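You operate a simulated robot arm through the tools that you are given. There is no shell and no other tool.

Carry out the task below with a simulated robot arm. There is one attempt and no reset: what you move stays moved.

TASK
Gauge the blue roller stub's run-out; stand it in the green tray up to 0.3 mm, else the brown.
Fine: crank once round, a twentieth short or an eighth over at most; dial arm off again.
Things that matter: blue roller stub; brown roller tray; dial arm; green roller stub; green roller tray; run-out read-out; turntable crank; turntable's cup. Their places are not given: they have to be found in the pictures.

It is judged by the outcome, as a careful person would: the job done as asked, and still so three seconds after it is handed in. It fails if anything else is knocked over, pushed out of place, dropped, spilled or broken.

THE ROBOT
A 7-joint arm with a two-finger parallel gripper, fixed in place. Base frame: the origin is at the foot of the arm, x ahead of it, y to its left, z up; the work surface is at about z = 850. Units: mm, degrees, N and s.
With the tool pointing down near the work surface it reaches from about 240 to 680 mm from the base axis. Its first joint turns from -66.0 to 66.0 degrees. Payload 2.4 kg.
The TCP is the grasp point between the finger pads, 30 mm short of the fingertips. In the tool frame z runs along the fingers and y along their closing line. Largest opening 94 mm; finger width 28, thickness 10; the body of the gripper, 50 by 96 mm, starts 55 mm behind the TCP.
Orientation is that of the tool frame in the base frame, as a unit quaternion [x, y, z, w]. With the fingers straight down and closing along the base's y, the tool's x points along the base's -x, its y along +y and its z along -z.

THE INTERFACE
- The arm moves only by the tool jog_arm. Its arguments are lists of equal length, an entry for each row: "delta_rot": the turn, a rotation vector about the tool's x, y, z in degrees, a list of three; "offset": the shift along the tool's x, y, z in cm, a list of three; "jaw": the opening, from 0 (shut) to 1 (fully open). In form: {"delta_rot": [[wx, wy, wz], ...], "offset": [[dx, dy, dz], ...], "jaw": [jaw, ...]}. A call has 1 to 20 rows; each row is the pose to reach, as a shift and turn from the pose commanded when the call began, along the tool's axes at that moment. Rows are played at 5 a second. More than 50 mm and 8.6 degrees between two rows, or a gripper value outside its range, and nothing of the call is played. A pose out of reach is approached as far as the arm can. The call stops where the force on the tool passes 40 N (or 10 N more than at its start, if that is more) or the arm is blocked; 0.2 s more then pass. The fingers move at their own pace (about 153 mm/s each) and stop on an object; they squeeze with about 33 N. The grip force told is the motor's: it shows also when the fingers shut on nothing. Time passes only in rows, and 0.2 s behind the last, so rows that repeat a pose let the fingers close. The reply holds the time, the measured pose of the TCP, the force on the tool along the base axes, the opening and the grip force, in the units named above and with some noise, with the torque about the TCP (base axes, N m) and any sound that the robot's microphone picked up, and new pictures: "views" is both (left out), scene, wrist or none.
- Cameras (640 x 400 px; columns grow to the right, rows downward): "scene" is fixed at [30.7, 467.3, 1446.4]; the picture's right is [-0.81, -0.59, 0.00], its down [-0.32, 0.44, -0.84] and it looks along [0.49, -0.68, -0.55] (base axes); focal length 348 px, centre (320, 200). "wrist" rides on the gripper at [76, 14, -102] in the tool frame; the picture's right is [-0.18, 0.98, 0.00], its down [-0.75, -0.14, -0.64] and it looks along [-0.63, -0.12, 0.77] (tool axes); focal length 243 px, centre (320, 200).
- probe_pixels(camera, pixels): there is no depth. For up to 12 entries [column, row, z] of the newest picture of that camera ("zoom" is the newest enlarged one), the place [x, y] in the base frame at which the ray of that pixel passes the height z, good to about 2 mm. The clock stands still meanwhile.
- close_up(camera, box): a new picture of the part [left, top, right, bottom] of that camera's present view, enlarged. The clock stands still meanwhile.
- job_done(): hands the job in; it is judged then, once.

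Open the gripper and draw the arm clear of the work before you hand the job in, unless the task says otherwise.

The tools are called after "Request:" by a JSON object that holds its "op" and its "data". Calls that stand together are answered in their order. jog_arm: Moves the arm, as the interface text tells. Its arguments: {"type":"object","properties":{"delta_rot":{"type":"array"},"offset":{"type":"array"},"jaw":{"type":"array"},"views":{"type":"string","enum":["both","scene","wrist","none"]}},"required":["delta_rot","offset","jaw"]} The other tools are called the same way: probe_pixels (camera, pixels) gives the place at which the rays of pixels pass given heights; close_up (camera, box) takes an enlarged picture of a part of a camera's view; job_done () hands the job in.

At the start:

```text
time_s: 0.0
ee_pos: [367.8, -106.1, 1166.3]
ee_rot: [0.001, 1.0, 0.0, 0.0]
contact_force: [-0.9, 1.3, 0.2]
torque: [-0.01, 0.0, 0.0]
gripper_width: 93.8
gripper_force: 0.0
```

scene: 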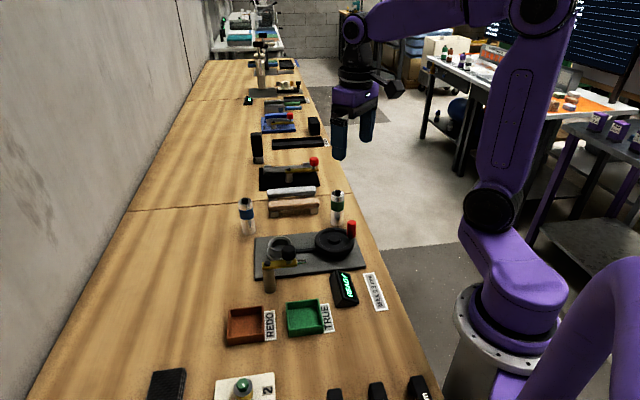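
wrist: 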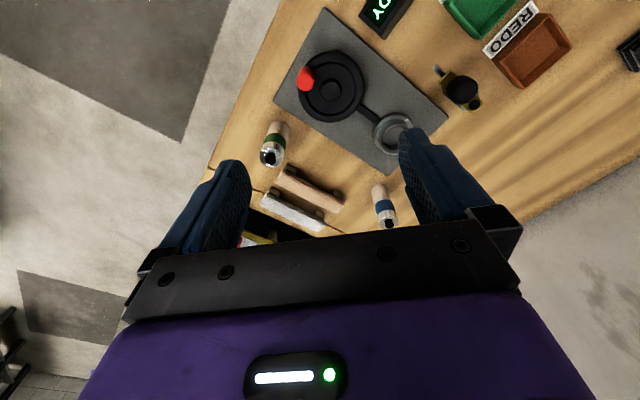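

The scene shows a grey turntable plate near (305,255), with blue-banded stub at (247,215) and green-banded stub at (337,207). I take enlargements of the relevant zone before moving.

Request:
{"op": "close_up", "data": {"camera": "scene", "box": [220, 170, 400, 290]}}

Request:
{"op": "close_up", "data": {"camera": "scene", "box": [200, 270, 440, 400]}}

Request:
{"op": "close_up", "data": {"camera": "wrist", "box": [220, 0, 640, 240]}}

```text
3.33 times, centred on (310, 230) of scene
```

zoom: 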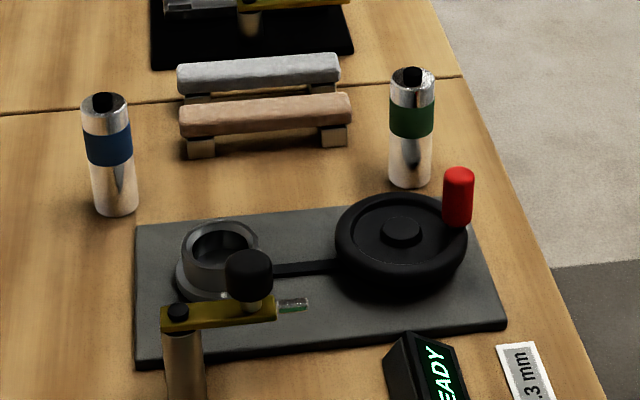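

```text
2.67 times, centred on (320, 335) of scene
```

zoom: 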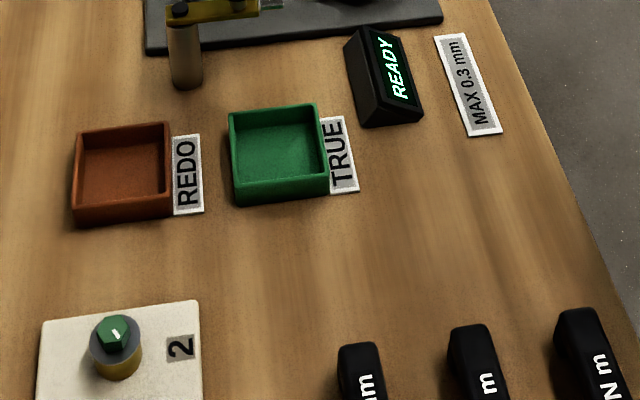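

```text
1.52 times, centred on (430, 120) of wrist
```

zoom: 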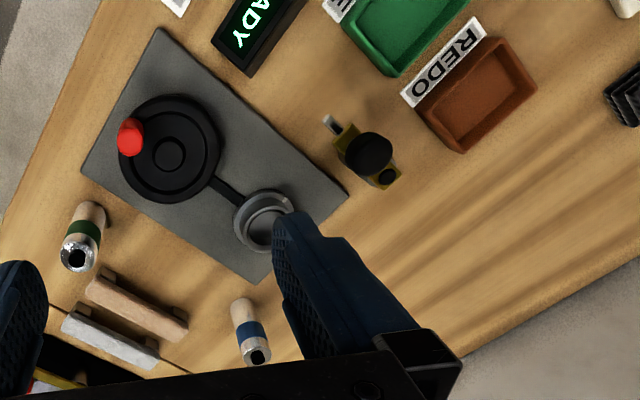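

I probe key points at their estimated heights: stub bottoms and tops, cup, wheel, knob, dial post, trays and read-out.

Request:
{"op": "probe_pixels", "data": {"camera": "scene", "pixels": [[252, 229, 850], [247, 199, 910], [335, 221, 850], [337, 191, 910], [258, 279, 850], [363, 266, 850], [255, 238, 850], [347, 230, 850], [333, 240, 880], [281, 247, 880], [349, 224, 900], [272, 290, 850]]}}

Request:
{"op": "probe_pixels", "data": {"camera": "scene", "pixels": [[269, 258, 920], [290, 246, 930], [302, 258, 920], [228, 313, 870], [262, 308, 870], [265, 341, 870], [228, 346, 870], [287, 311, 870], [319, 301, 870], [323, 334, 870], [289, 338, 870], [344, 290, 860]]}}

Request:
{"op": "probe_pixels", "data": {"camera": "wrist", "pixels": [[331, 87, 880], [306, 78, 910], [393, 133, 880], [269, 158, 910], [389, 224, 910], [461, 92, 920], [436, 69, 910], [325, 8, 855], [274, 100, 855], [448, 126, 855], [391, 176, 855], [280, 125, 850]]}}

```text
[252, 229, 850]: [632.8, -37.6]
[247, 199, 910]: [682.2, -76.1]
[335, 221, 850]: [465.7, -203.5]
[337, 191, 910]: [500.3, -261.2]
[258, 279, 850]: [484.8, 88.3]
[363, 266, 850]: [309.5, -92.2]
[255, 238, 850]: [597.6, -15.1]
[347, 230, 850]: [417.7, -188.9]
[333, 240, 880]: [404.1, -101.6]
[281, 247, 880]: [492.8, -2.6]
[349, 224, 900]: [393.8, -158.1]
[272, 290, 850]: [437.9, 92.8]
```

```text
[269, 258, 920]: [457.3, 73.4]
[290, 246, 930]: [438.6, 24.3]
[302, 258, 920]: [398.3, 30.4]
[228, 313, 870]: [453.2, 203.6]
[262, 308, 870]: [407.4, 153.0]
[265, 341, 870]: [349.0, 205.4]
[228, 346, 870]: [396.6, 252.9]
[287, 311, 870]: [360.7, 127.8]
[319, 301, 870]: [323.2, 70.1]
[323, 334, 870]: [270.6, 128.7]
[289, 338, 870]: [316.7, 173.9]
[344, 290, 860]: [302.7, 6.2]
```

```text
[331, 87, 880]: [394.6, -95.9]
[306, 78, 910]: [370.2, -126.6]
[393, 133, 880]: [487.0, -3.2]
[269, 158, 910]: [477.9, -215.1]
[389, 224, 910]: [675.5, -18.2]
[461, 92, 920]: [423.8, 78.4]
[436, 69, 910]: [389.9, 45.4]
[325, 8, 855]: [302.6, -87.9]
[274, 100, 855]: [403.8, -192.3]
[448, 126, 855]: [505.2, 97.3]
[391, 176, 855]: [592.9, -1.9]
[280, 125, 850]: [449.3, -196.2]
```

Both cameras agree: blue stub is about 100 mm tall at roughly (630,-30), cup near (490,-3), wheel near (400,-98), dial post near (440,85). I move the wrist camera closer over the turntable for a better look.

Request:
{"op": "jog_arm", "data": {"delta_rot": [[0, 0, 0], [0, 0, 0], [0, 0, 0], [0, 0, 0], [0, 0, 0], [0, 0, 0]], "offset": [[0.7, 2.1, 2.0], [1.4, 4.2, 4.0], [2.1, 6.3, 6.5], [2.8, 8.4, 9.0], [3.5, 10.6, 11.8], [4.2, 12.8, 14.0]], "jaw": [1, 1, 1, 1, 1, 1], "views": "both"}}

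```text
time_s: 1.4
ee_pos: [325.9, 22.7, 1022.7]
ee_rot: [0.001, 1.0, 0.001, 0.001]
contact_force: [0.1, -0.3, 0.4]
torque: [-0.01, 0.0, 0.02]
gripper_width: 94.2
gripper_force: 0.1
```

scene: 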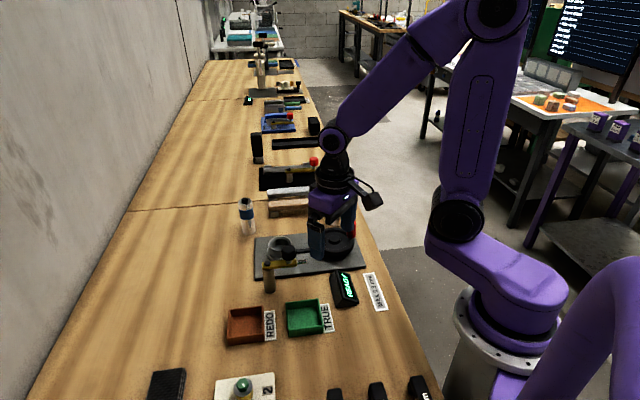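
wrist: 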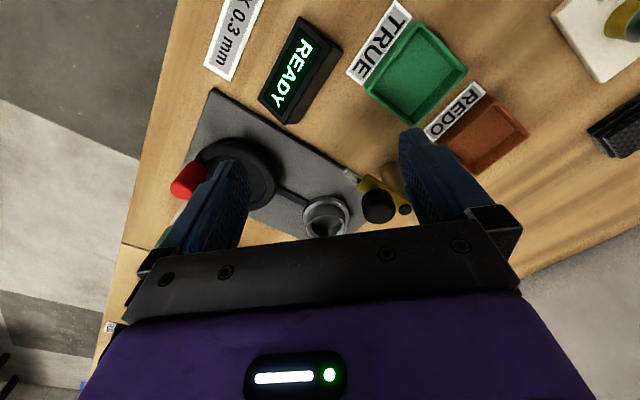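

The wrist view now shows cup, dial arm and wheel. I enlarge these parts for exact positions.

Request:
{"op": "close_up", "data": {"camera": "wrist", "box": [280, 140, 440, 240]}}

Request:
{"op": "close_up", "data": {"camera": "scene", "box": [240, 220, 320, 300]}}

Request:
{"op": "close_up", "data": {"camera": "wrist", "box": [160, 80, 320, 240]}}

```text
4.00 times, centred on (360, 190) of wrist
```

zoom: 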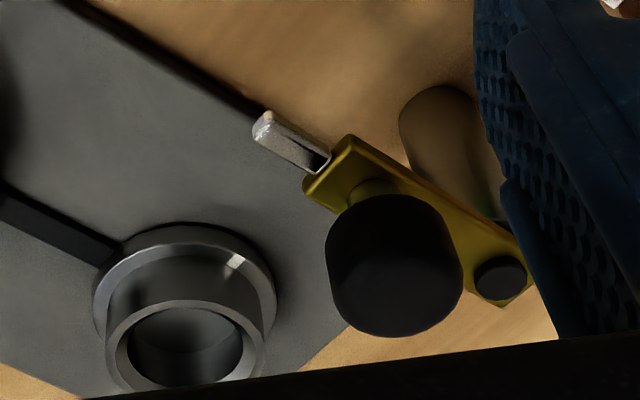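

```text
5.00 times, centred on (280, 260) of scene
```

zoom: 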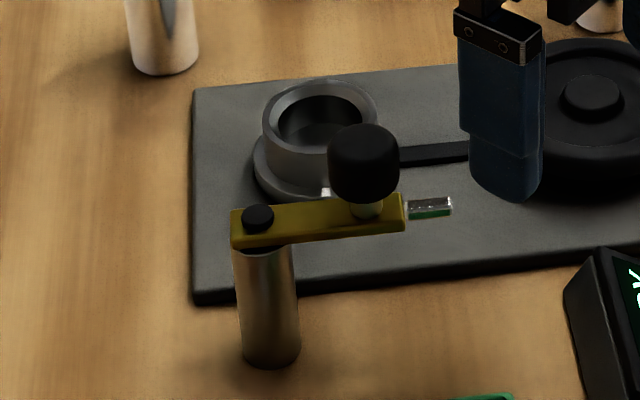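

```text
2.50 times, centred on (240, 160) of wrist
```

zoom: 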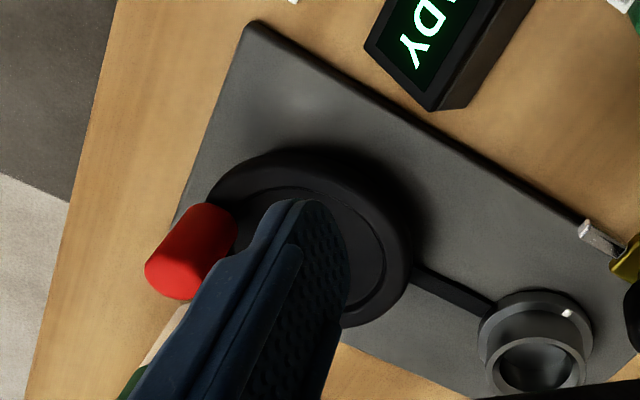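

Triangulated: pivot post at (436,93), dial knob at about (403,61,957), tip at (377,36), cup rim centre about (484,2,897). Next I hover above the blue stub to refine its position.

Request:
{"op": "jog_arm", "data": {"delta_rot": [[0, 0, 0], [0, 0, 0], [0, 0, 0], [0, 0, 0], [0, 0, 0], [0, 0, 0], [0, 0, 0], [0, 0, 0]], "offset": [[-2.0, -0.5, -2.0], [-6.0, -1.2, -4.0], [-10.5, -2.0, -4.5], [-15.0, -2.8, -4.5], [-19.5, -3.6, -4.5], [-24.0, -4.3, -4.5], [-27.5, -5.0, -4.5], [-29.5, -5.3, -4.5]], "jaw": [1, 1, 1, 1, 1, 1, 1, 1], "views": "both"}}

```text
time_s: 3.2
ee_pos: [621.7, -32.6, 1070.9]
ee_rot: [0.0, 1.0, 0.0, 0.0]
contact_force: [0.6, -0.3, 0.1]
torque: [-0.01, -0.01, 0.02]
gripper_width: 94.0
gripper_force: 0.1
```

scene: 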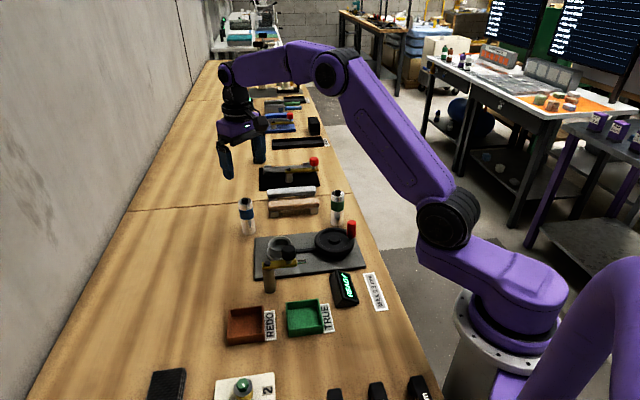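
wrist: 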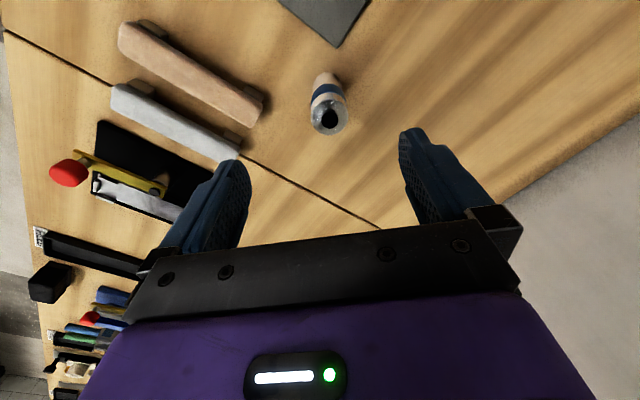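

The stub is between the fingers at about (330,105) in the wrist view. I enlarge it to find its top and base.

Request:
{"op": "close_up", "data": {"camera": "wrist", "box": [290, 55, 370, 145]}}

Request:
{"op": "close_up", "data": {"camera": "scene", "box": [225, 185, 275, 245]}}

```text
4.44 times, centred on (330, 100) of wrist
```

zoom: 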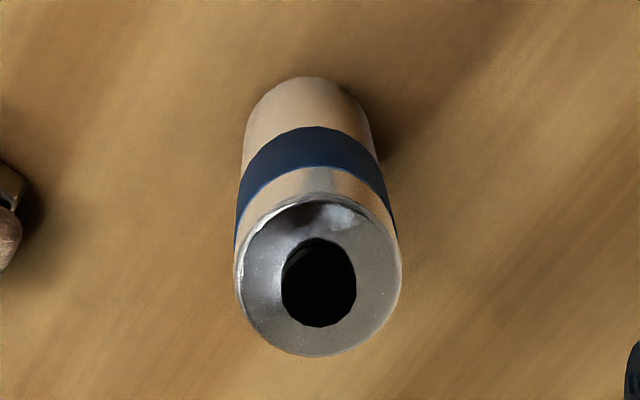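

```text
6.67 times, centred on (250, 215) of scene
```

zoom: 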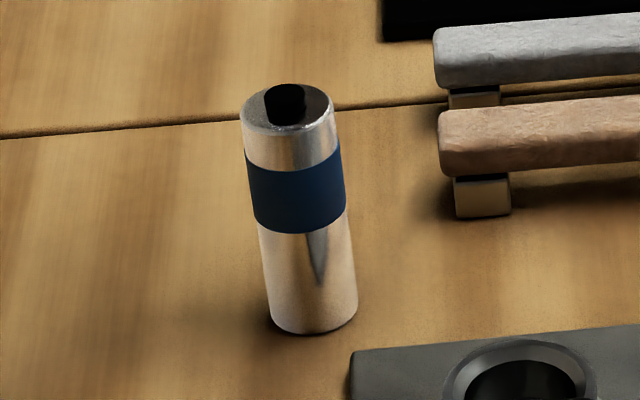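

I use exact ray probes in both cameras at several heights to fix the stub's top centre and base.

Request:
{"op": "probe_pixels", "data": {"camera": "wrist", "pixels": [[329.8, 116.9, 970], [329.8, 116.9, 950], [329.8, 116.9, 930], [326, 80, 850], [326, 76, 850], [311.2, 118, 950], [348.5, 118, 950], [330, 98, 950], [330, 135, 950]]}}

Request:
{"op": "probe_pixels", "data": {"camera": "scene", "pixels": [[245.2, 201.5, 970], [245.2, 201.5, 950], [245.2, 201.5, 930], [249, 235, 850], [249, 231, 850], [238.2, 201.5, 950], [252.2, 201.5, 950]]}}

```text
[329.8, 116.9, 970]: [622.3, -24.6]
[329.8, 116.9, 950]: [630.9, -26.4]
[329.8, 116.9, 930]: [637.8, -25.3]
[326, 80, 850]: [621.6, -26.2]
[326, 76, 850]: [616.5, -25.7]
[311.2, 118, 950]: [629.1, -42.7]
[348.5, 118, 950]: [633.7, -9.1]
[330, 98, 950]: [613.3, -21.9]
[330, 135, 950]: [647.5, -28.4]
```

```text
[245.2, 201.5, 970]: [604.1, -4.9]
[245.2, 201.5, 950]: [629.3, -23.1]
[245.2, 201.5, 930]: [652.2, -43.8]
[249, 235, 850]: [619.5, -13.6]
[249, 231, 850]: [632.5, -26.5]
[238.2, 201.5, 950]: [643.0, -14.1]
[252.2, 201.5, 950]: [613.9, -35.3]
```

Stub centre is at (630,-25), top at z≈950, diameter ≈35. I align and descend to grip it near z=930.

Request:
{"op": "jog_arm", "data": {"delta_rot": [[0, 0, 0], [0, 0, 0], [0, 0, 0], [0, 0, 0], [0, 0, 0], [0, 0, 0]], "offset": [[-0.5, 0.4, 0], [-0.9, 0.65, 1.5], [-0.9, 0.65, 4.5], [-0.9, 0.65, 7.0], [-0.9, 0.65, 9.0], [-0.9, 0.65, 9.0]], "jaw": [0.9, 0.8, 0.75, 0.75, 0.75, 0.75], "views": "both"}}

```text
time_s: 4.6
ee_pos: [628.9, -22.8, 981.7]
ee_rot: [0.0, 1.0, 0.0, 0.0]
contact_force: [-0.6, 0.4, 0.2]
torque: [-0.02, -0.01, -0.02]
gripper_width: 70.5
gripper_force: 0.0
```

scene: 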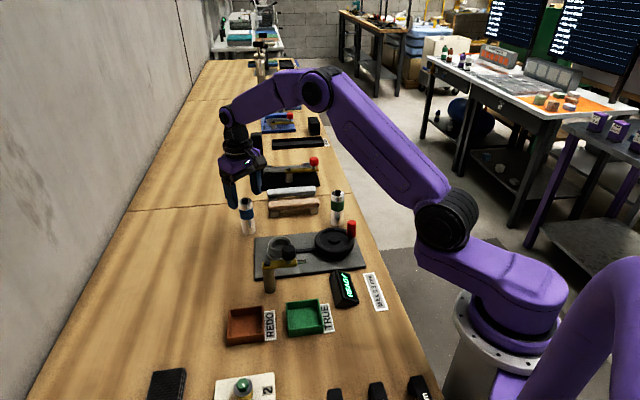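
wrist: 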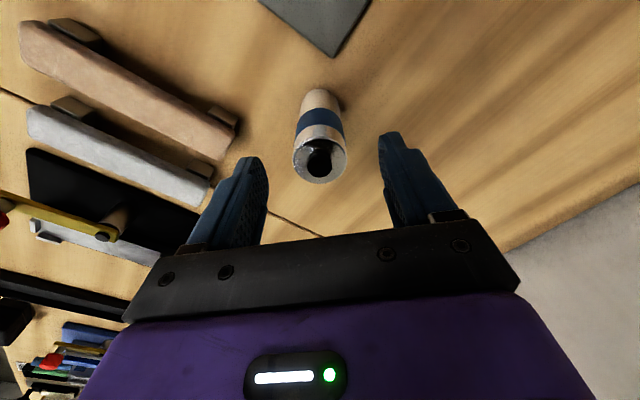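

The stub top centre at (320,158) sits exactly where the fingertips' midpoint projects. I descend 5 cm and close.

Request:
{"op": "jog_arm", "data": {"delta_rot": [[0, 0, 0], [0, 0, 0], [0, 0, 0], [0, 0, 0], [0, 0, 0], [0, 0, 0]], "offset": [[-0.05, -0.15, 1.5], [-0.05, -0.15, 3.5], [-0.05, -0.15, 5.0], [-0.05, -0.15, 5.0], [-0.05, -0.15, 5.0], [-0.05, -0.15, 5.0]], "jaw": [0.75, 0.75, 0.75, 0.6, 0.2, 0.2], "views": "both"}}

```text
time_s: 6.0
ee_pos: [631.5, -24.9, 930.6]
ee_rot: [0.0, 1.0, 0.0, 0.0]
contact_force: [0.0, -0.5, -0.6]
torque: [0.01, -0.03, 0.02]
gripper_width: 35.0
gripper_force: 33.1
```

scene: 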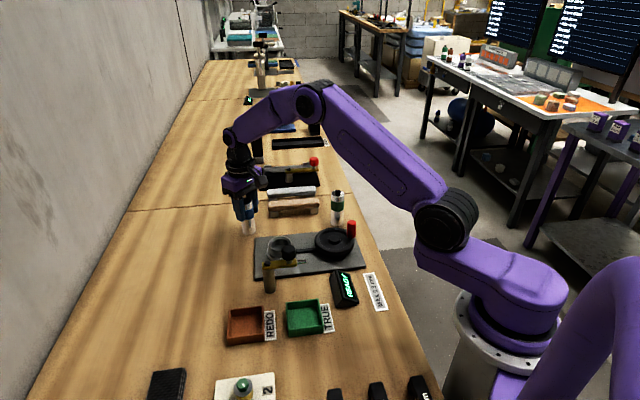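
wrist: 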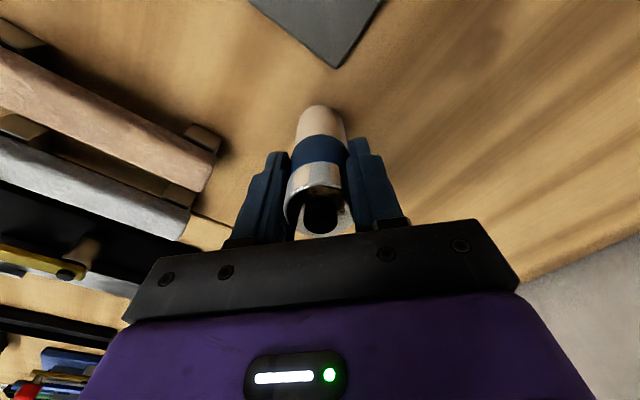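

Gripped at 35 mm width. I lift the stub 9 cm.

Request:
{"op": "jog_arm", "data": {"delta_rot": [[0, 0, 0], [0, 0, 0], [0, 0, 0], [0, 0, 0], [0, 0, 0], [0, 0, 0]], "offset": [[0, 0, -0.5], [0, 0, -2.0], [0, 0, -4.0], [0, 0, -6.5], [0, 0, -9.0], [0, 0, -10.0]], "jaw": [0.2, 0.2, 0.2, 0.2, 0.2, 0.2], "views": "both"}}

```text
time_s: 7.4
ee_pos: [629.5, -26.0, 1031.4]
ee_rot: [-0.001, 1.0, 0.0, -0.001]
contact_force: [0.7, 0.0, -2.8]
torque: [-0.02, 0.01, 0.01]
gripper_width: 34.6
gripper_force: 32.7
```

scene: 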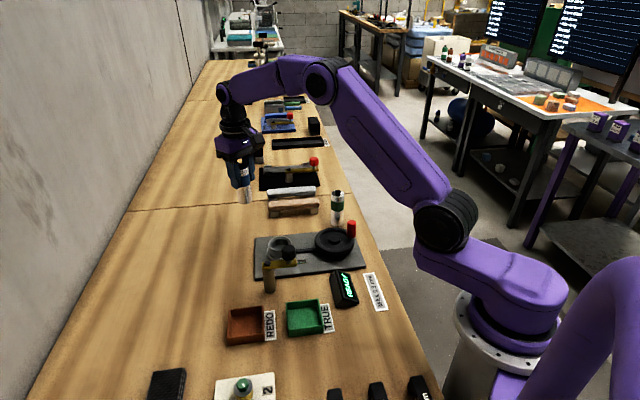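
wrist: 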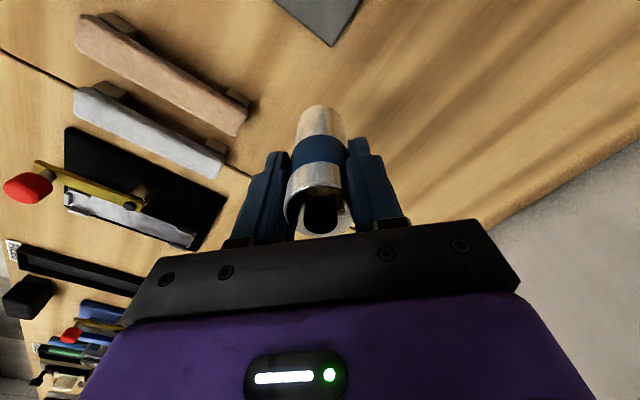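

The stub is lifted cleanly. I enlarge the cup in the scene view to refine its centre before carrying the stub over.

Request:
{"op": "close_up", "data": {"camera": "scene", "box": [255, 225, 310, 270]}}

Request:
{"op": "close_up", "data": {"camera": "scene", "box": [300, 205, 370, 275]}}

```text
8.89 times, centred on (282, 248) of scene
```

zoom: 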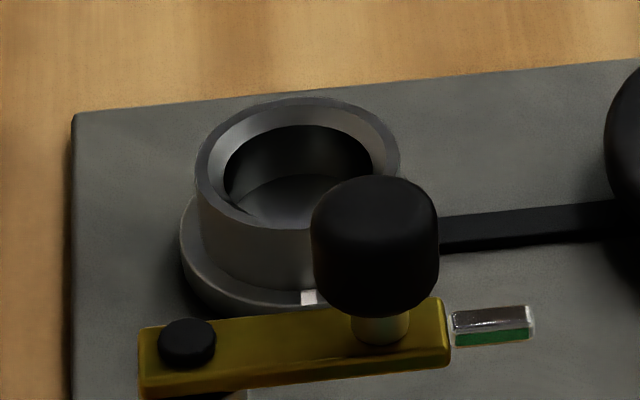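

```text
5.71 times, centred on (335, 240) of scene
```

zoom: 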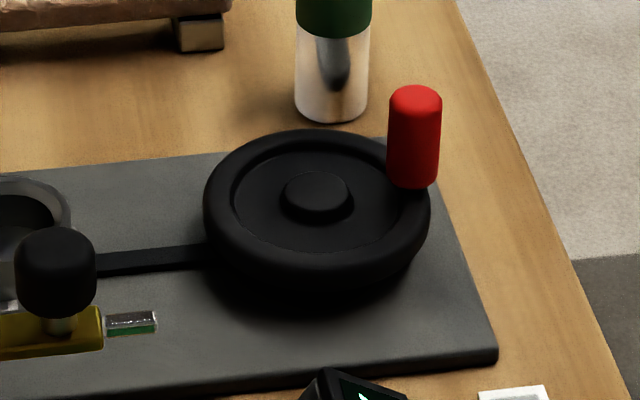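

The cup rim centre is at scene pixel ≈(279.5,243.8). I carry the stub to above the cup at the same height, then check again.

Request:
{"op": "jog_arm", "data": {"delta_rot": [[0, 0, 0], [0, 0, 0], [0, 0, 0], [0, 0, 0], [0, 0, 0], [0, 0, 0], [0, 0, 0]], "offset": [[1.5, 0.3, 0], [4.0, 0.8, 0], [7.0, 1.4, 0], [10.0, 2.0, 0], [12.5, 2.5, 0], [14.0, 2.8, 0], [14.5, 2.8, 0]], "jaw": [0.2, 0.2, 0.2, 0.2, 0.2, 0.2, 0.2], "views": "both"}}

Request:
{"op": "probe_pixels", "data": {"camera": "scene", "pixels": [[279.5, 243.8, 885], [279.5, 243.8, 890], [279.5, 243.8, 895], [279.5, 243.8, 900]]}}

```text
time_s: 9.0
ee_pos: [483.8, 2.9, 1030.8]
ee_rot: [0.0, 1.0, 0.0, 0.001]
contact_force: [-0.6, 0.1, -2.6]
torque: [0.01, 0.0, 0.0]
gripper_width: 34.7
gripper_force: 32.6
```

scene: 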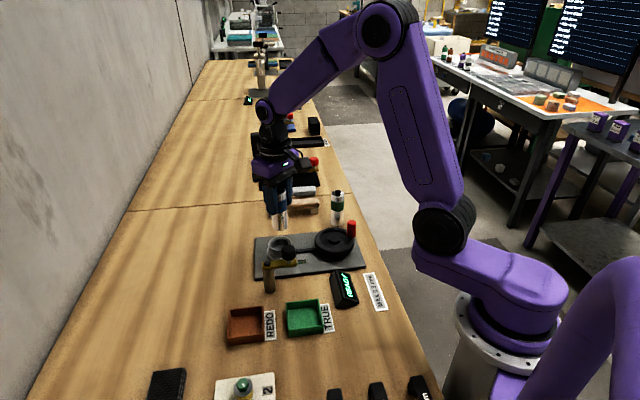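
wrist: 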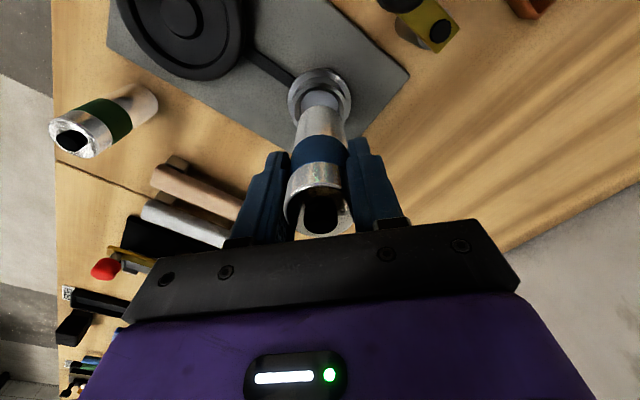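

```text
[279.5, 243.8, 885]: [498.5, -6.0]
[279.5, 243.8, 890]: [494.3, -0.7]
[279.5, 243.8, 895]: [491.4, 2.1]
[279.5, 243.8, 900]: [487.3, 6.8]
```

The stub hangs over the cup; I enlarge the wrist view around the cup rim near (320,95) and stub bottom to compare centres.

Request:
{"op": "close_up", "data": {"camera": "wrist", "box": [270, 55, 370, 145]}}

Request:
{"op": "close_up", "data": {"camera": "scene", "box": [255, 200, 310, 270]}}

```text
4.44 times, centred on (320, 100) of wrist
```

zoom: 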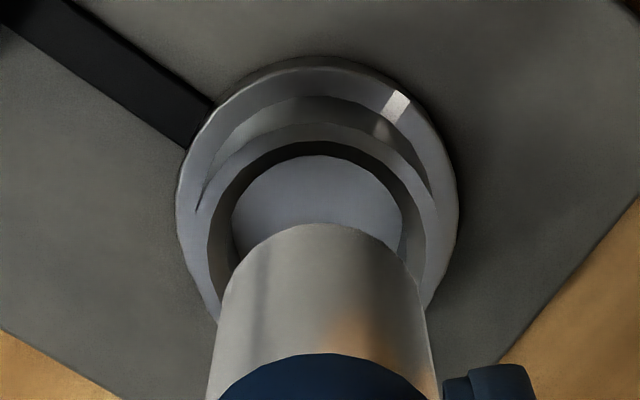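

```text
5.71 times, centred on (282, 235) of scene
```

zoom: 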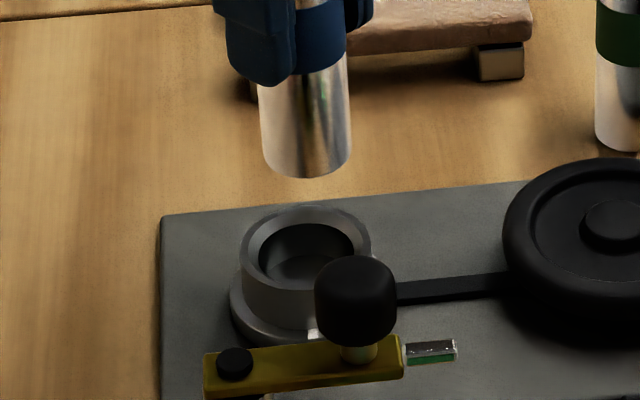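

I probe the cup's rim centre in the wrist view, at pixel ≈(320.7,107.2), and the stub's lower front edge.

Request:
{"op": "probe_pixels", "data": {"camera": "wrist", "pixels": [[320.7, 107.2, 890], [320.7, 107.2, 895], [320.7, 107.2, 900], [321, 105, 950], [294.6, 111, 895], [346.8, 111, 895], [320.7, 82.4, 895]]}}

Request:
{"op": "probe_pixels", "data": {"camera": "scene", "pixels": [[279.9, 230.3, 951], [275, 230, 951], [263, 263, 857], [322, 248, 900], [279.7, 243.5, 895]]}}

```text
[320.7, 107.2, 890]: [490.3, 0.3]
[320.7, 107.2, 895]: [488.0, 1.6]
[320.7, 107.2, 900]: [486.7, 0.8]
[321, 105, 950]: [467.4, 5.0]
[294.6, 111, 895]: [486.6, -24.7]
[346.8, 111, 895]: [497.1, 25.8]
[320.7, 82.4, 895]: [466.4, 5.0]
```

```text
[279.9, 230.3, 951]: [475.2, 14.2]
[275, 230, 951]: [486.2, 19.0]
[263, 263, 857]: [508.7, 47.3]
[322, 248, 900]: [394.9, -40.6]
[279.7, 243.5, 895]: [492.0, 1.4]
```

Both cameras put the cup centre at about (490,1.5) with rim z≈895. I shift +6 mm in x and descend until the stub's bottom is just above the rim.

Request:
{"op": "jog_arm", "data": {"delta_rot": [[0, 0, 0], [0, 0, 0], [0, 0, 0], [0, 0, 0], [0, 0, 0]], "offset": [[-0.4, -0.1, 0], [-0.6, -0.1, 1.0], [-0.6, -0.1, 2.5], [-0.6, -0.1, 4.0], [-0.6, -0.1, 4.7]], "jaw": [0.2, 0.2, 0.2, 0.2, 0.2], "views": "both"}}

Request:
{"op": "close_up", "data": {"camera": "wrist", "box": [270, 75, 370, 145]}}

Request:
{"op": "close_up", "data": {"camera": "scene", "box": [255, 215, 310, 270]}}

```text
time_s: 10.2
ee_pos: [490.5, -0.1, 984.3]
ee_rot: [0.001, 1.0, 0.0, 0.0]
contact_force: [0.4, 0.7, -2.3]
torque: [0.0, 0.05, 0.0]
gripper_width: 34.4
gripper_force: 33.0
```

scene: 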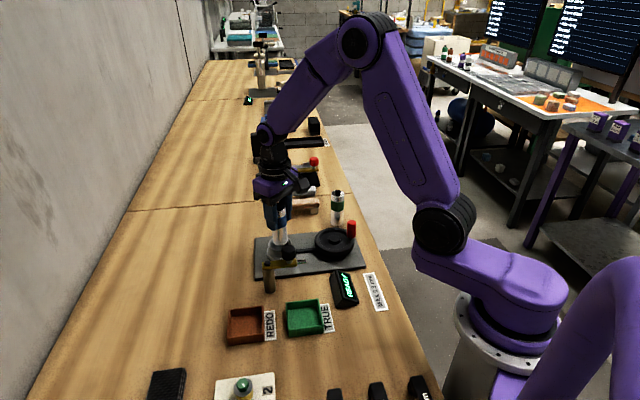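
wrist: 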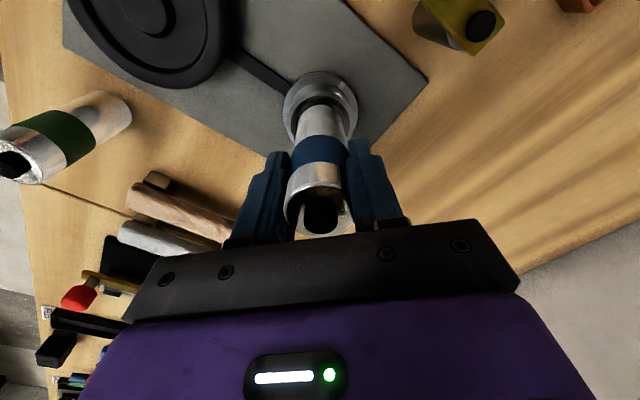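

```text
5.71 times, centred on (320, 110) of wrist
```

zoom: 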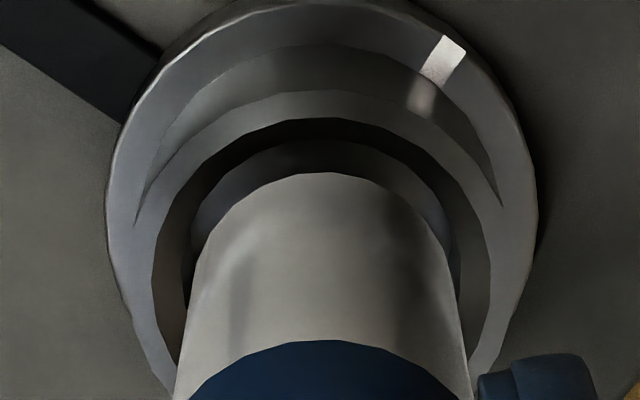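

```text
7.27 times, centred on (282, 242) of scene
```

zoom: 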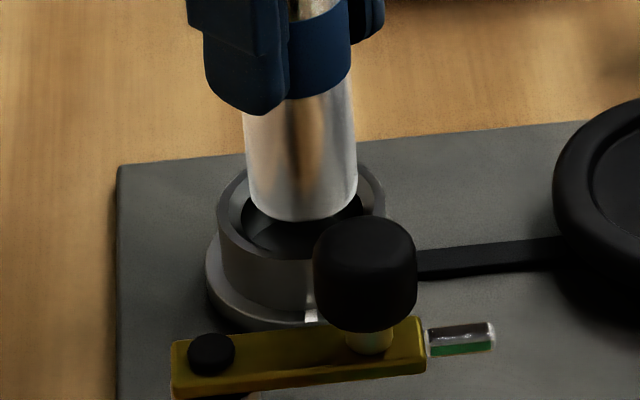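

The stub bottom is concentric with the bore in both views (scene: both centred at zoom column ≈301). I lower it into the cup slowly.

Request:
{"op": "jog_arm", "data": {"delta_rot": [[0, 0, 0], [0, 0, 0], [0, 0, 0], [0, 0, 0], [0, 0, 0], [0, 0, 0], [0, 0, 0]], "offset": [[0, 0.05, 0.7], [0, 0.05, 1.4], [0, 0.05, 2.0], [0, 0.05, 2.5], [0, 0.05, 2.9], [0, 0.05, 3.2], [0, 0.05, 3.4]], "jaw": [0.2, 0.2, 0.2, 0.2, 0.2, 0.2, 0.2], "views": "both"}}

Request:
{"op": "close_up", "data": {"camera": "scene", "box": [255, 215, 310, 270]}}

```text
time_s: 11.5
ee_pos: [492.2, 1.9, 957.1]
ee_rot: [-0.001, 1.0, 0.0, 0.001]
contact_force: [-5.9, 0.8, 8.8]
torque: [0.02, -0.26, -0.02]
gripper_width: 34.5
gripper_force: 33.8
stopped in row 6: the force on the tool passed its limit at 48 N (the readings are from after the stop); the commanded pose is now the measured one
```

scene: 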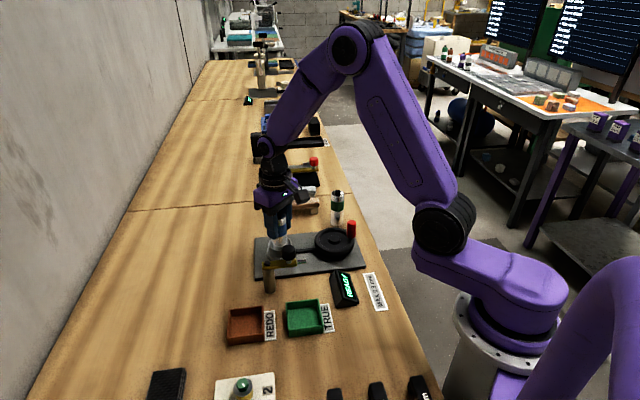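
wrist: 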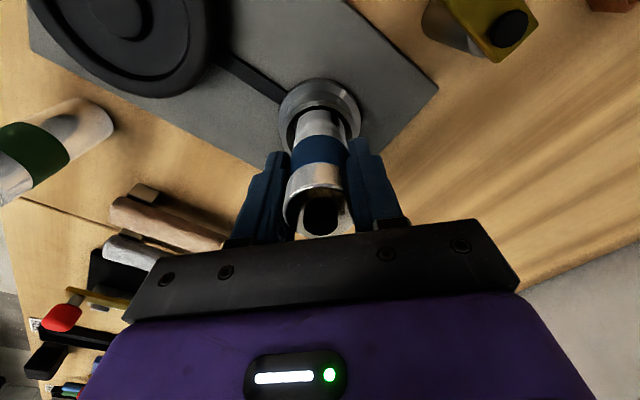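

```text
7.27 times, centred on (282, 242) of scene
```

zoom: 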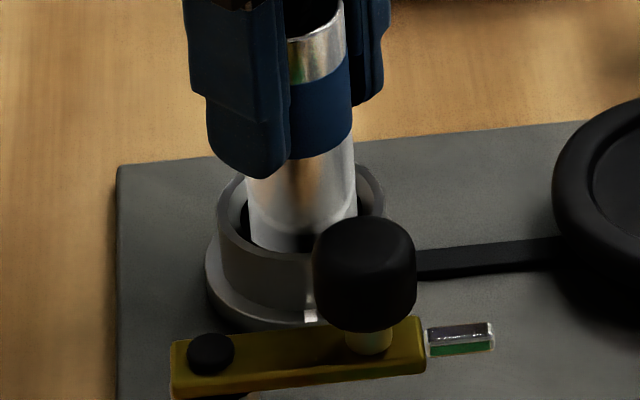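

Contact at TCP z=957 puts the stub's foot at z≈876, matching the cup floor depth estimated from the pictures, so it is seated. I enlarge once more to check it stands upright before releasing.

Request:
{"op": "close_up", "data": {"camera": "wrist", "box": [270, 65, 370, 145]}}

```text
5.00 times, centred on (320, 105) of wrist
```

zoom: 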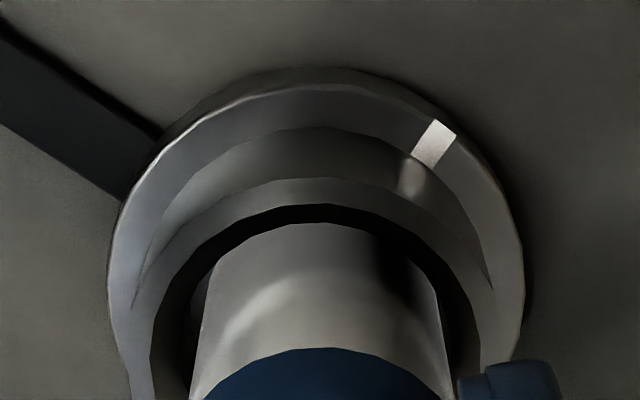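

The stub is inside the bore with a gap all round and the dial's white index mark visible at the flange. I open the jaw and rise.

Request:
{"op": "jog_arm", "data": {"delta_rot": [[0, 0, 0], [0, 0, 0], [0, 0, 0], [0, 0, 0], [0, 0, 0], [0, 0, 0]], "offset": [[0, 0, 0], [0, 0, 0], [0, 0, 0], [0, 0, -1.0], [0, 0, -3.0], [0, 0, -6.0]], "jaw": [0.42, 0.5, 0.65, 0.65, 0.65, 0.65], "views": "both"}}

Request:
{"op": "close_up", "data": {"camera": "scene", "box": [245, 205, 325, 285]}}

Request:
{"op": "close_up", "data": {"camera": "wrist", "box": [270, 65, 370, 185]}}

```text
time_s: 12.9
ee_pos: [492.3, 0.9, 1016.1]
ee_rot: [0.001, 1.0, 0.0, 0.002]
contact_force: [-0.7, 0.1, -0.7]
torque: [0.03, -0.01, -0.04]
gripper_width: 61.3
gripper_force: 0.0
```

scene: 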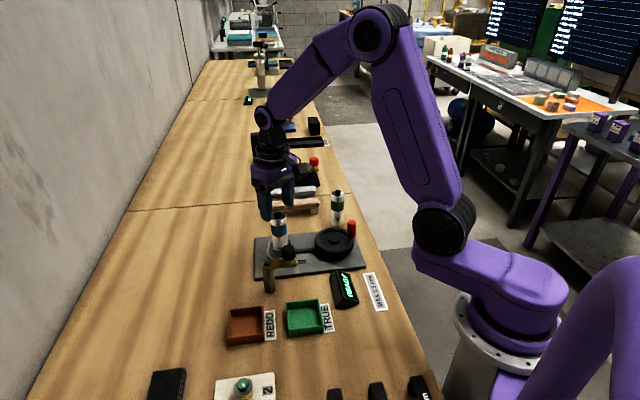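
wrist: 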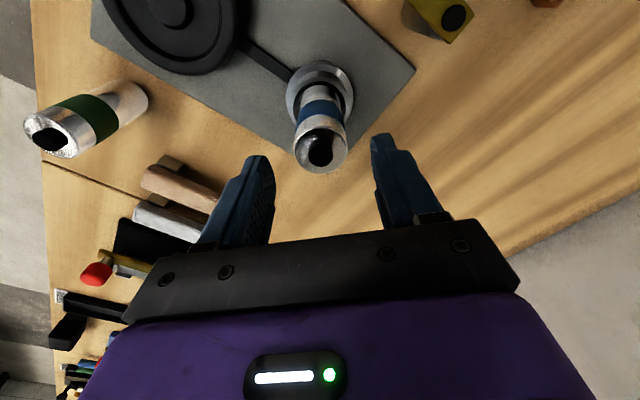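

```text
5.00 times, centred on (285, 245) of scene
```

zoom: 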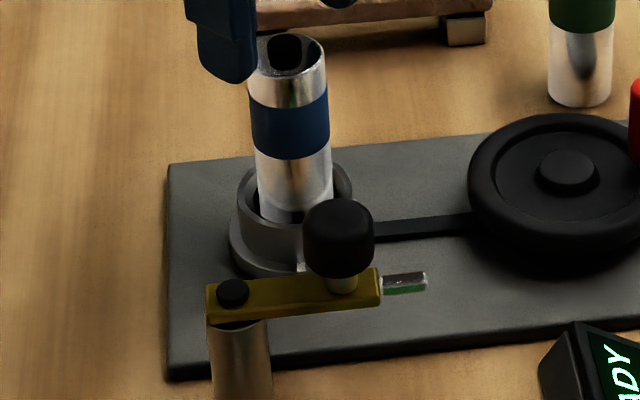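

```text
3.33 times, centred on (320, 125) of wrist
```

zoom: 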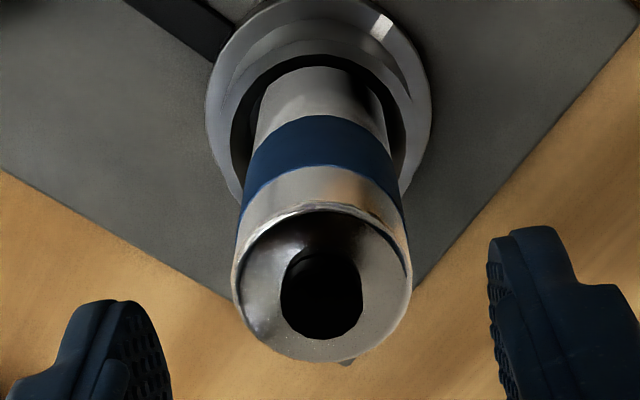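

The stub stands in the cup looking upright. I verify its top centre with both cameras' rays at z≈976.

Request:
{"op": "probe_pixels", "data": {"camera": "scene", "pixels": [[278.3, 215, 966], [278.3, 215, 976], [278.3, 215, 986]]}}

Request:
{"op": "probe_pixels", "data": {"camera": "wrist", "pixels": [[320.5, 148.5, 966], [320.5, 148.5, 976], [320.5, 148.5, 986]]}}

```text
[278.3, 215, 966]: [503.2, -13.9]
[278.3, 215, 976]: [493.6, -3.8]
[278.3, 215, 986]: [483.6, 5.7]
```

```text
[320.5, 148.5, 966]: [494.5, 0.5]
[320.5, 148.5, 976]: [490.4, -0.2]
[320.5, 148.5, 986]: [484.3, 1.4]
```

Both cameras agree on the stub upright at (490,0), top z≈977. Next I rise, turn the tool 80° so the jaws close along x, and hover above the dial knob near (405,60).

Request:
{"op": "jog_arm", "data": {"delta_rot": [[0, 0, 0], [0, 0, -8], [0, 0, -16], [0, 0, -24], [0, 0, -32], [0, 0, -40], [0, 0, -48], [0, 0, -56], [0, 0, -64], [0, 0, -72], [0, 0, -80], [0, 0, -80]], "offset": [[0, 0, -2.5], [0, 0, -5], [1.0, 0.7, -5.5], [2.0, 1.4, -5.5], [3.0, 2.1, -5.5], [4.0, 2.8, -5.5], [5.0, 3.5, -5.5], [6.0, 4.2, -5.5], [7.0, 4.8, -5.5], [8.0, 5.4, -5.5], [8.7, 5.9, -5.5], [8.7, 5.9, -5.5]], "jaw": [0.65, 0.65, 0.65, 0.65, 0.65, 0.65, 0.65, 0.65, 0.65, 0.65, 0.65, 0.65], "views": "both"}}

```text
time_s: 15.5
ee_pos: [406.2, 59.8, 1072.0]
ee_rot: [-0.644, 0.765, -0.001, 0.002]
contact_force: [-0.1, 0.5, -0.3]
torque: [-0.04, -0.01, 0.04]
gripper_width: 61.1
gripper_force: 0.0
```

scene: 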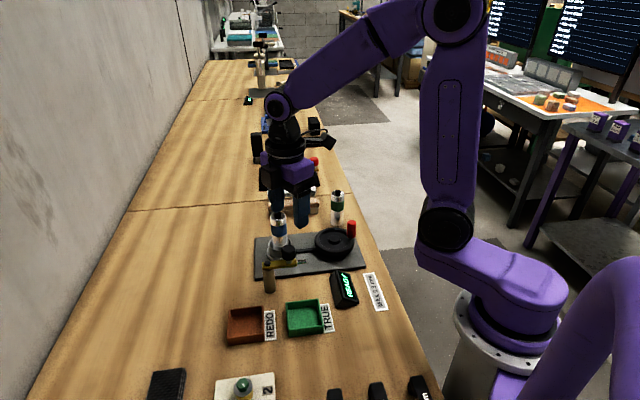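
wrist: 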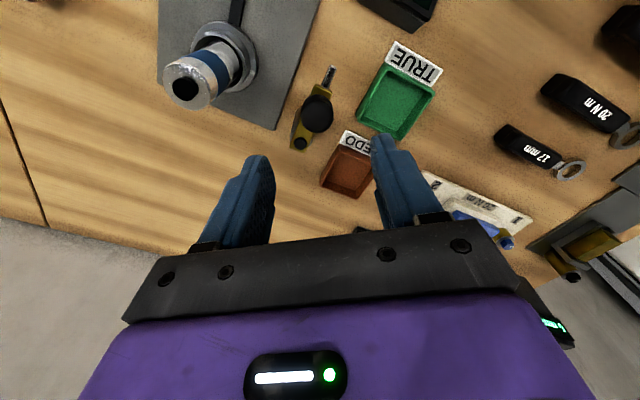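

The dial arm is visible at (315,110) in the wrist view. I enlarge it and the scene to get accurate knob and pivot positions.

Request:
{"op": "close_up", "data": {"camera": "wrist", "box": [275, 55, 355, 165]}}

Request:
{"op": "close_up", "data": {"camera": "scene", "box": [255, 235, 325, 305]}}

```text
3.64 times, centred on (315, 110) of wrist
```

zoom: 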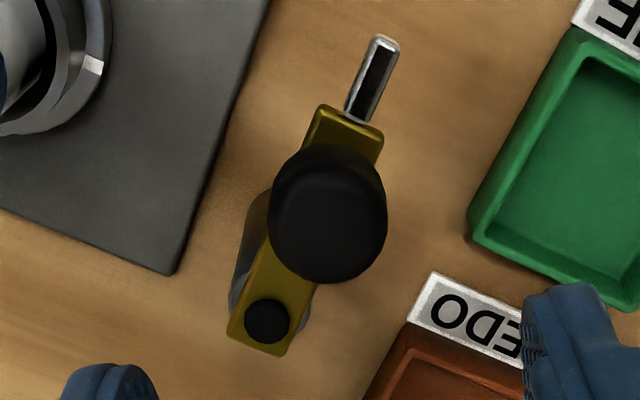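

```text
5.71 times, centred on (290, 270) of scene
```

zoom: 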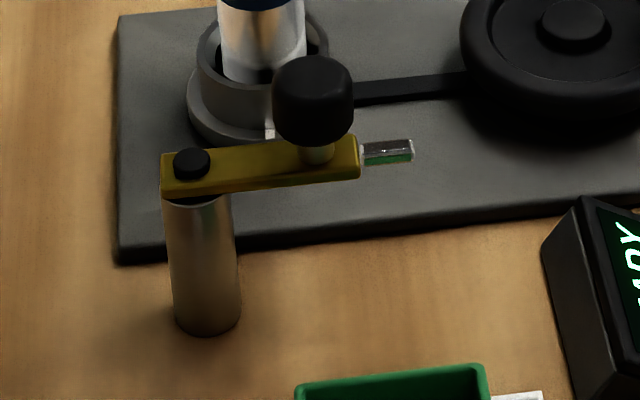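

I probe pivot cap, knob centre and tip in both cameras at plausible heights.

Request:
{"op": "probe_pixels", "data": {"camera": "wrist", "pixels": [[300.4, 143.3, 925], [300.4, 143.3, 935], [316.9, 113.8, 950], [316.9, 113.8, 960], [332.6, 66.5, 920], [332.6, 66.5, 930]]}}

Request:
{"op": "probe_pixels", "data": {"camera": "scene", "pixels": [[267.6, 263, 925], [267.6, 263, 935], [288.8, 252.5, 950], [288.8, 252.5, 960], [306.1, 261.3, 920], [306.1, 261.3, 930], [268, 293, 850], [280, 212.5, 976]]}}

```text
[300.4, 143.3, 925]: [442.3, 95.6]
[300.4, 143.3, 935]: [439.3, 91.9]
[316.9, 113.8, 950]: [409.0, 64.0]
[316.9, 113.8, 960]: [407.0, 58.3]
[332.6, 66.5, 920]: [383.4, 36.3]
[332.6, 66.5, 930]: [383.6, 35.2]
```

```text
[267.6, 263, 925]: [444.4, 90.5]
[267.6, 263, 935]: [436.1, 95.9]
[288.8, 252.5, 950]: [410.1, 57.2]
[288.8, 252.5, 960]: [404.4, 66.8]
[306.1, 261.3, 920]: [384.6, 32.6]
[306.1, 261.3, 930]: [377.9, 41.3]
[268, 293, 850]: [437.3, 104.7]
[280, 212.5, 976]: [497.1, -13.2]
```

Pivot ≈(440.5,93.5), knob ≈(408,61.5,954), tip ≈(383,36,923). I descend so that fingertips straddle the knob but stay above the bar (TCP z≈967), without closing yet.

Request:
{"op": "jog_arm", "data": {"delta_rot": [[0, 0, 0], [0, 0, 0], [0, 0, 0], [0, 0, 0], [0, 0, 0], [0, 0, 0]], "offset": [[-0.2, -0.15, 2.0], [-0.2, -0.15, 4.5], [-0.2, -0.15, 7.0], [-0.2, -0.15, 9.0], [-0.2, -0.15, 10.4], [-0.2, -0.15, 10.4]], "jaw": [0.65, 0.65, 0.65, 0.65, 0.65, 0.65], "views": "both"}}

Request:
{"op": "close_up", "data": {"camera": "scene", "box": [245, 205, 345, 305]}}

Request:
{"op": "close_up", "data": {"camera": "wrist", "box": [240, 80, 400, 240]}}

```text
time_s: 16.9
ee_pos: [407.3, 62.3, 968.3]
ee_rot: [-0.643, 0.766, -0.001, 0.003]
contact_force: [1.2, 0.0, -0.6]
torque: [0.02, 0.01, 0.01]
gripper_width: 61.0
gripper_force: 0.1
```

scene: 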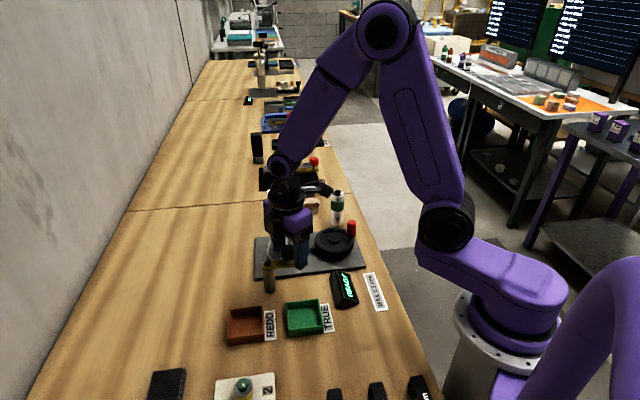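
wrist: 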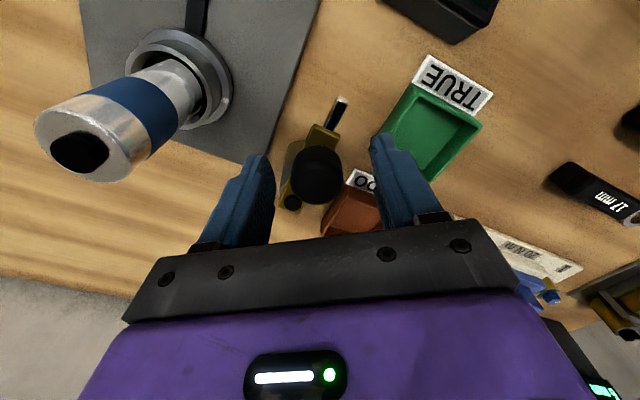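

```text
4.00 times, centred on (295, 255) of scene
```

zoom: 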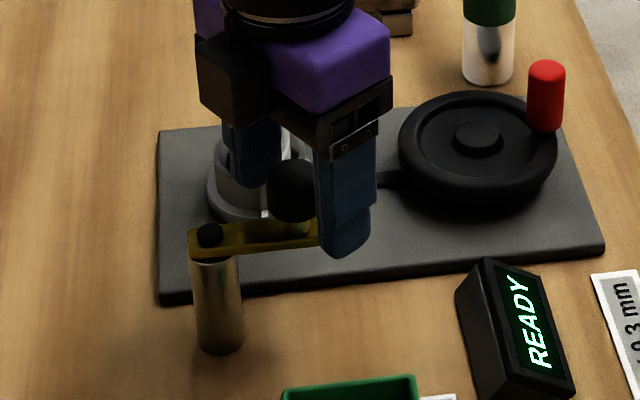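

```text
2.50 times, centred on (320, 160) of wrist
```

zoom: 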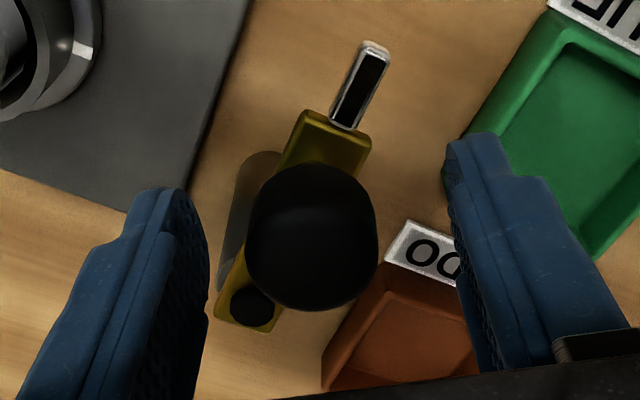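

The knob sits between the fingers, about 1.5 mm off centre. I close to a loose cage (≈37 mm around the ≈29 mm knob) and sweep it along the arc about the pivot, stopping short of the roller.

Request:
{"op": "jog_arm", "data": {"delta_rot": [[0, 0, 0], [0, 0, 0], [0, 0, 0], [0, 0, 0], [0, 0, 0], [0, 0, 0], [0, 0, 0], [0, 0, 0], [0, 0, 0]], "offset": [[0.0, -0.15, 0.1], [0.0, -0.15, 0.1], [0.33, -0.7, 0.1], [0.58, -1.27, 0.1], [0.735, -1.88, 0.1], [0.82, -2.49, 0.1], [0.8, -3.12, 0.1], [0.7, -3.73, 0.1], [0.7, -3.73, 0.1]], "jaw": [0.5, 0.39, 0.39, 0.39, 0.39, 0.39, 0.39, 0.39, 0.39], "views": "both"}}

Request:
{"op": "close_up", "data": {"camera": "scene", "box": [245, 205, 345, 305]}}

Request:
{"op": "close_up", "data": {"camera": "wrist", "box": [220, 40, 400, 240]}}

```text
time_s: 18.9
ee_pos: [443.1, 49.5, 967.3]
ee_rot: [-0.643, 0.766, -0.001, 0.003]
contact_force: [-0.7, 0.0, 1.0]
torque: [0.0, 0.06, 0.01]
gripper_width: 37.6
gripper_force: 0.6
```

scene: 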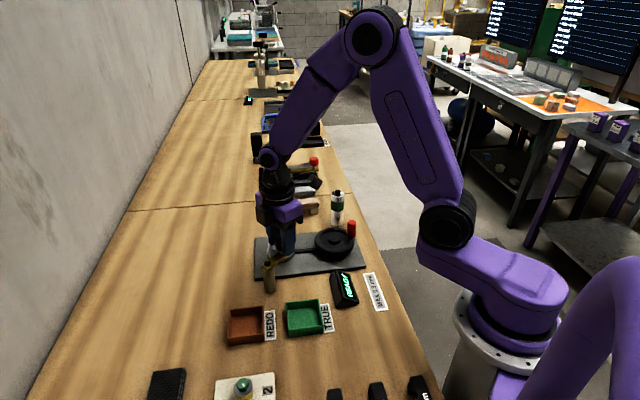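
wrist: 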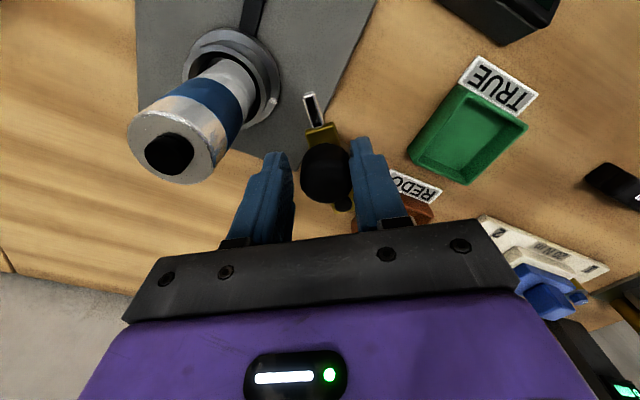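

```text
4.00 times, centred on (295, 255) of scene
```

zoom: 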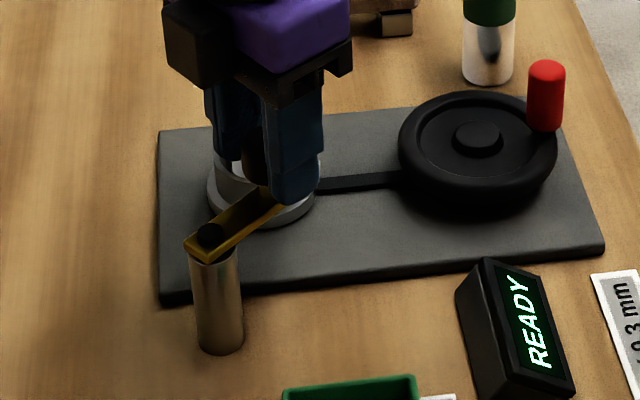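

```text
2.00 times, centred on (310, 140) of wrist
```

zoom: 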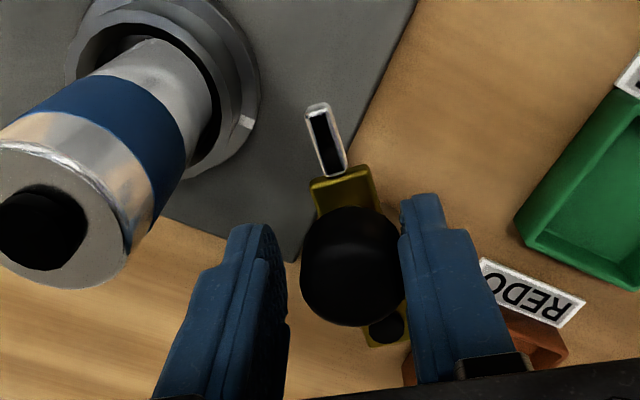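

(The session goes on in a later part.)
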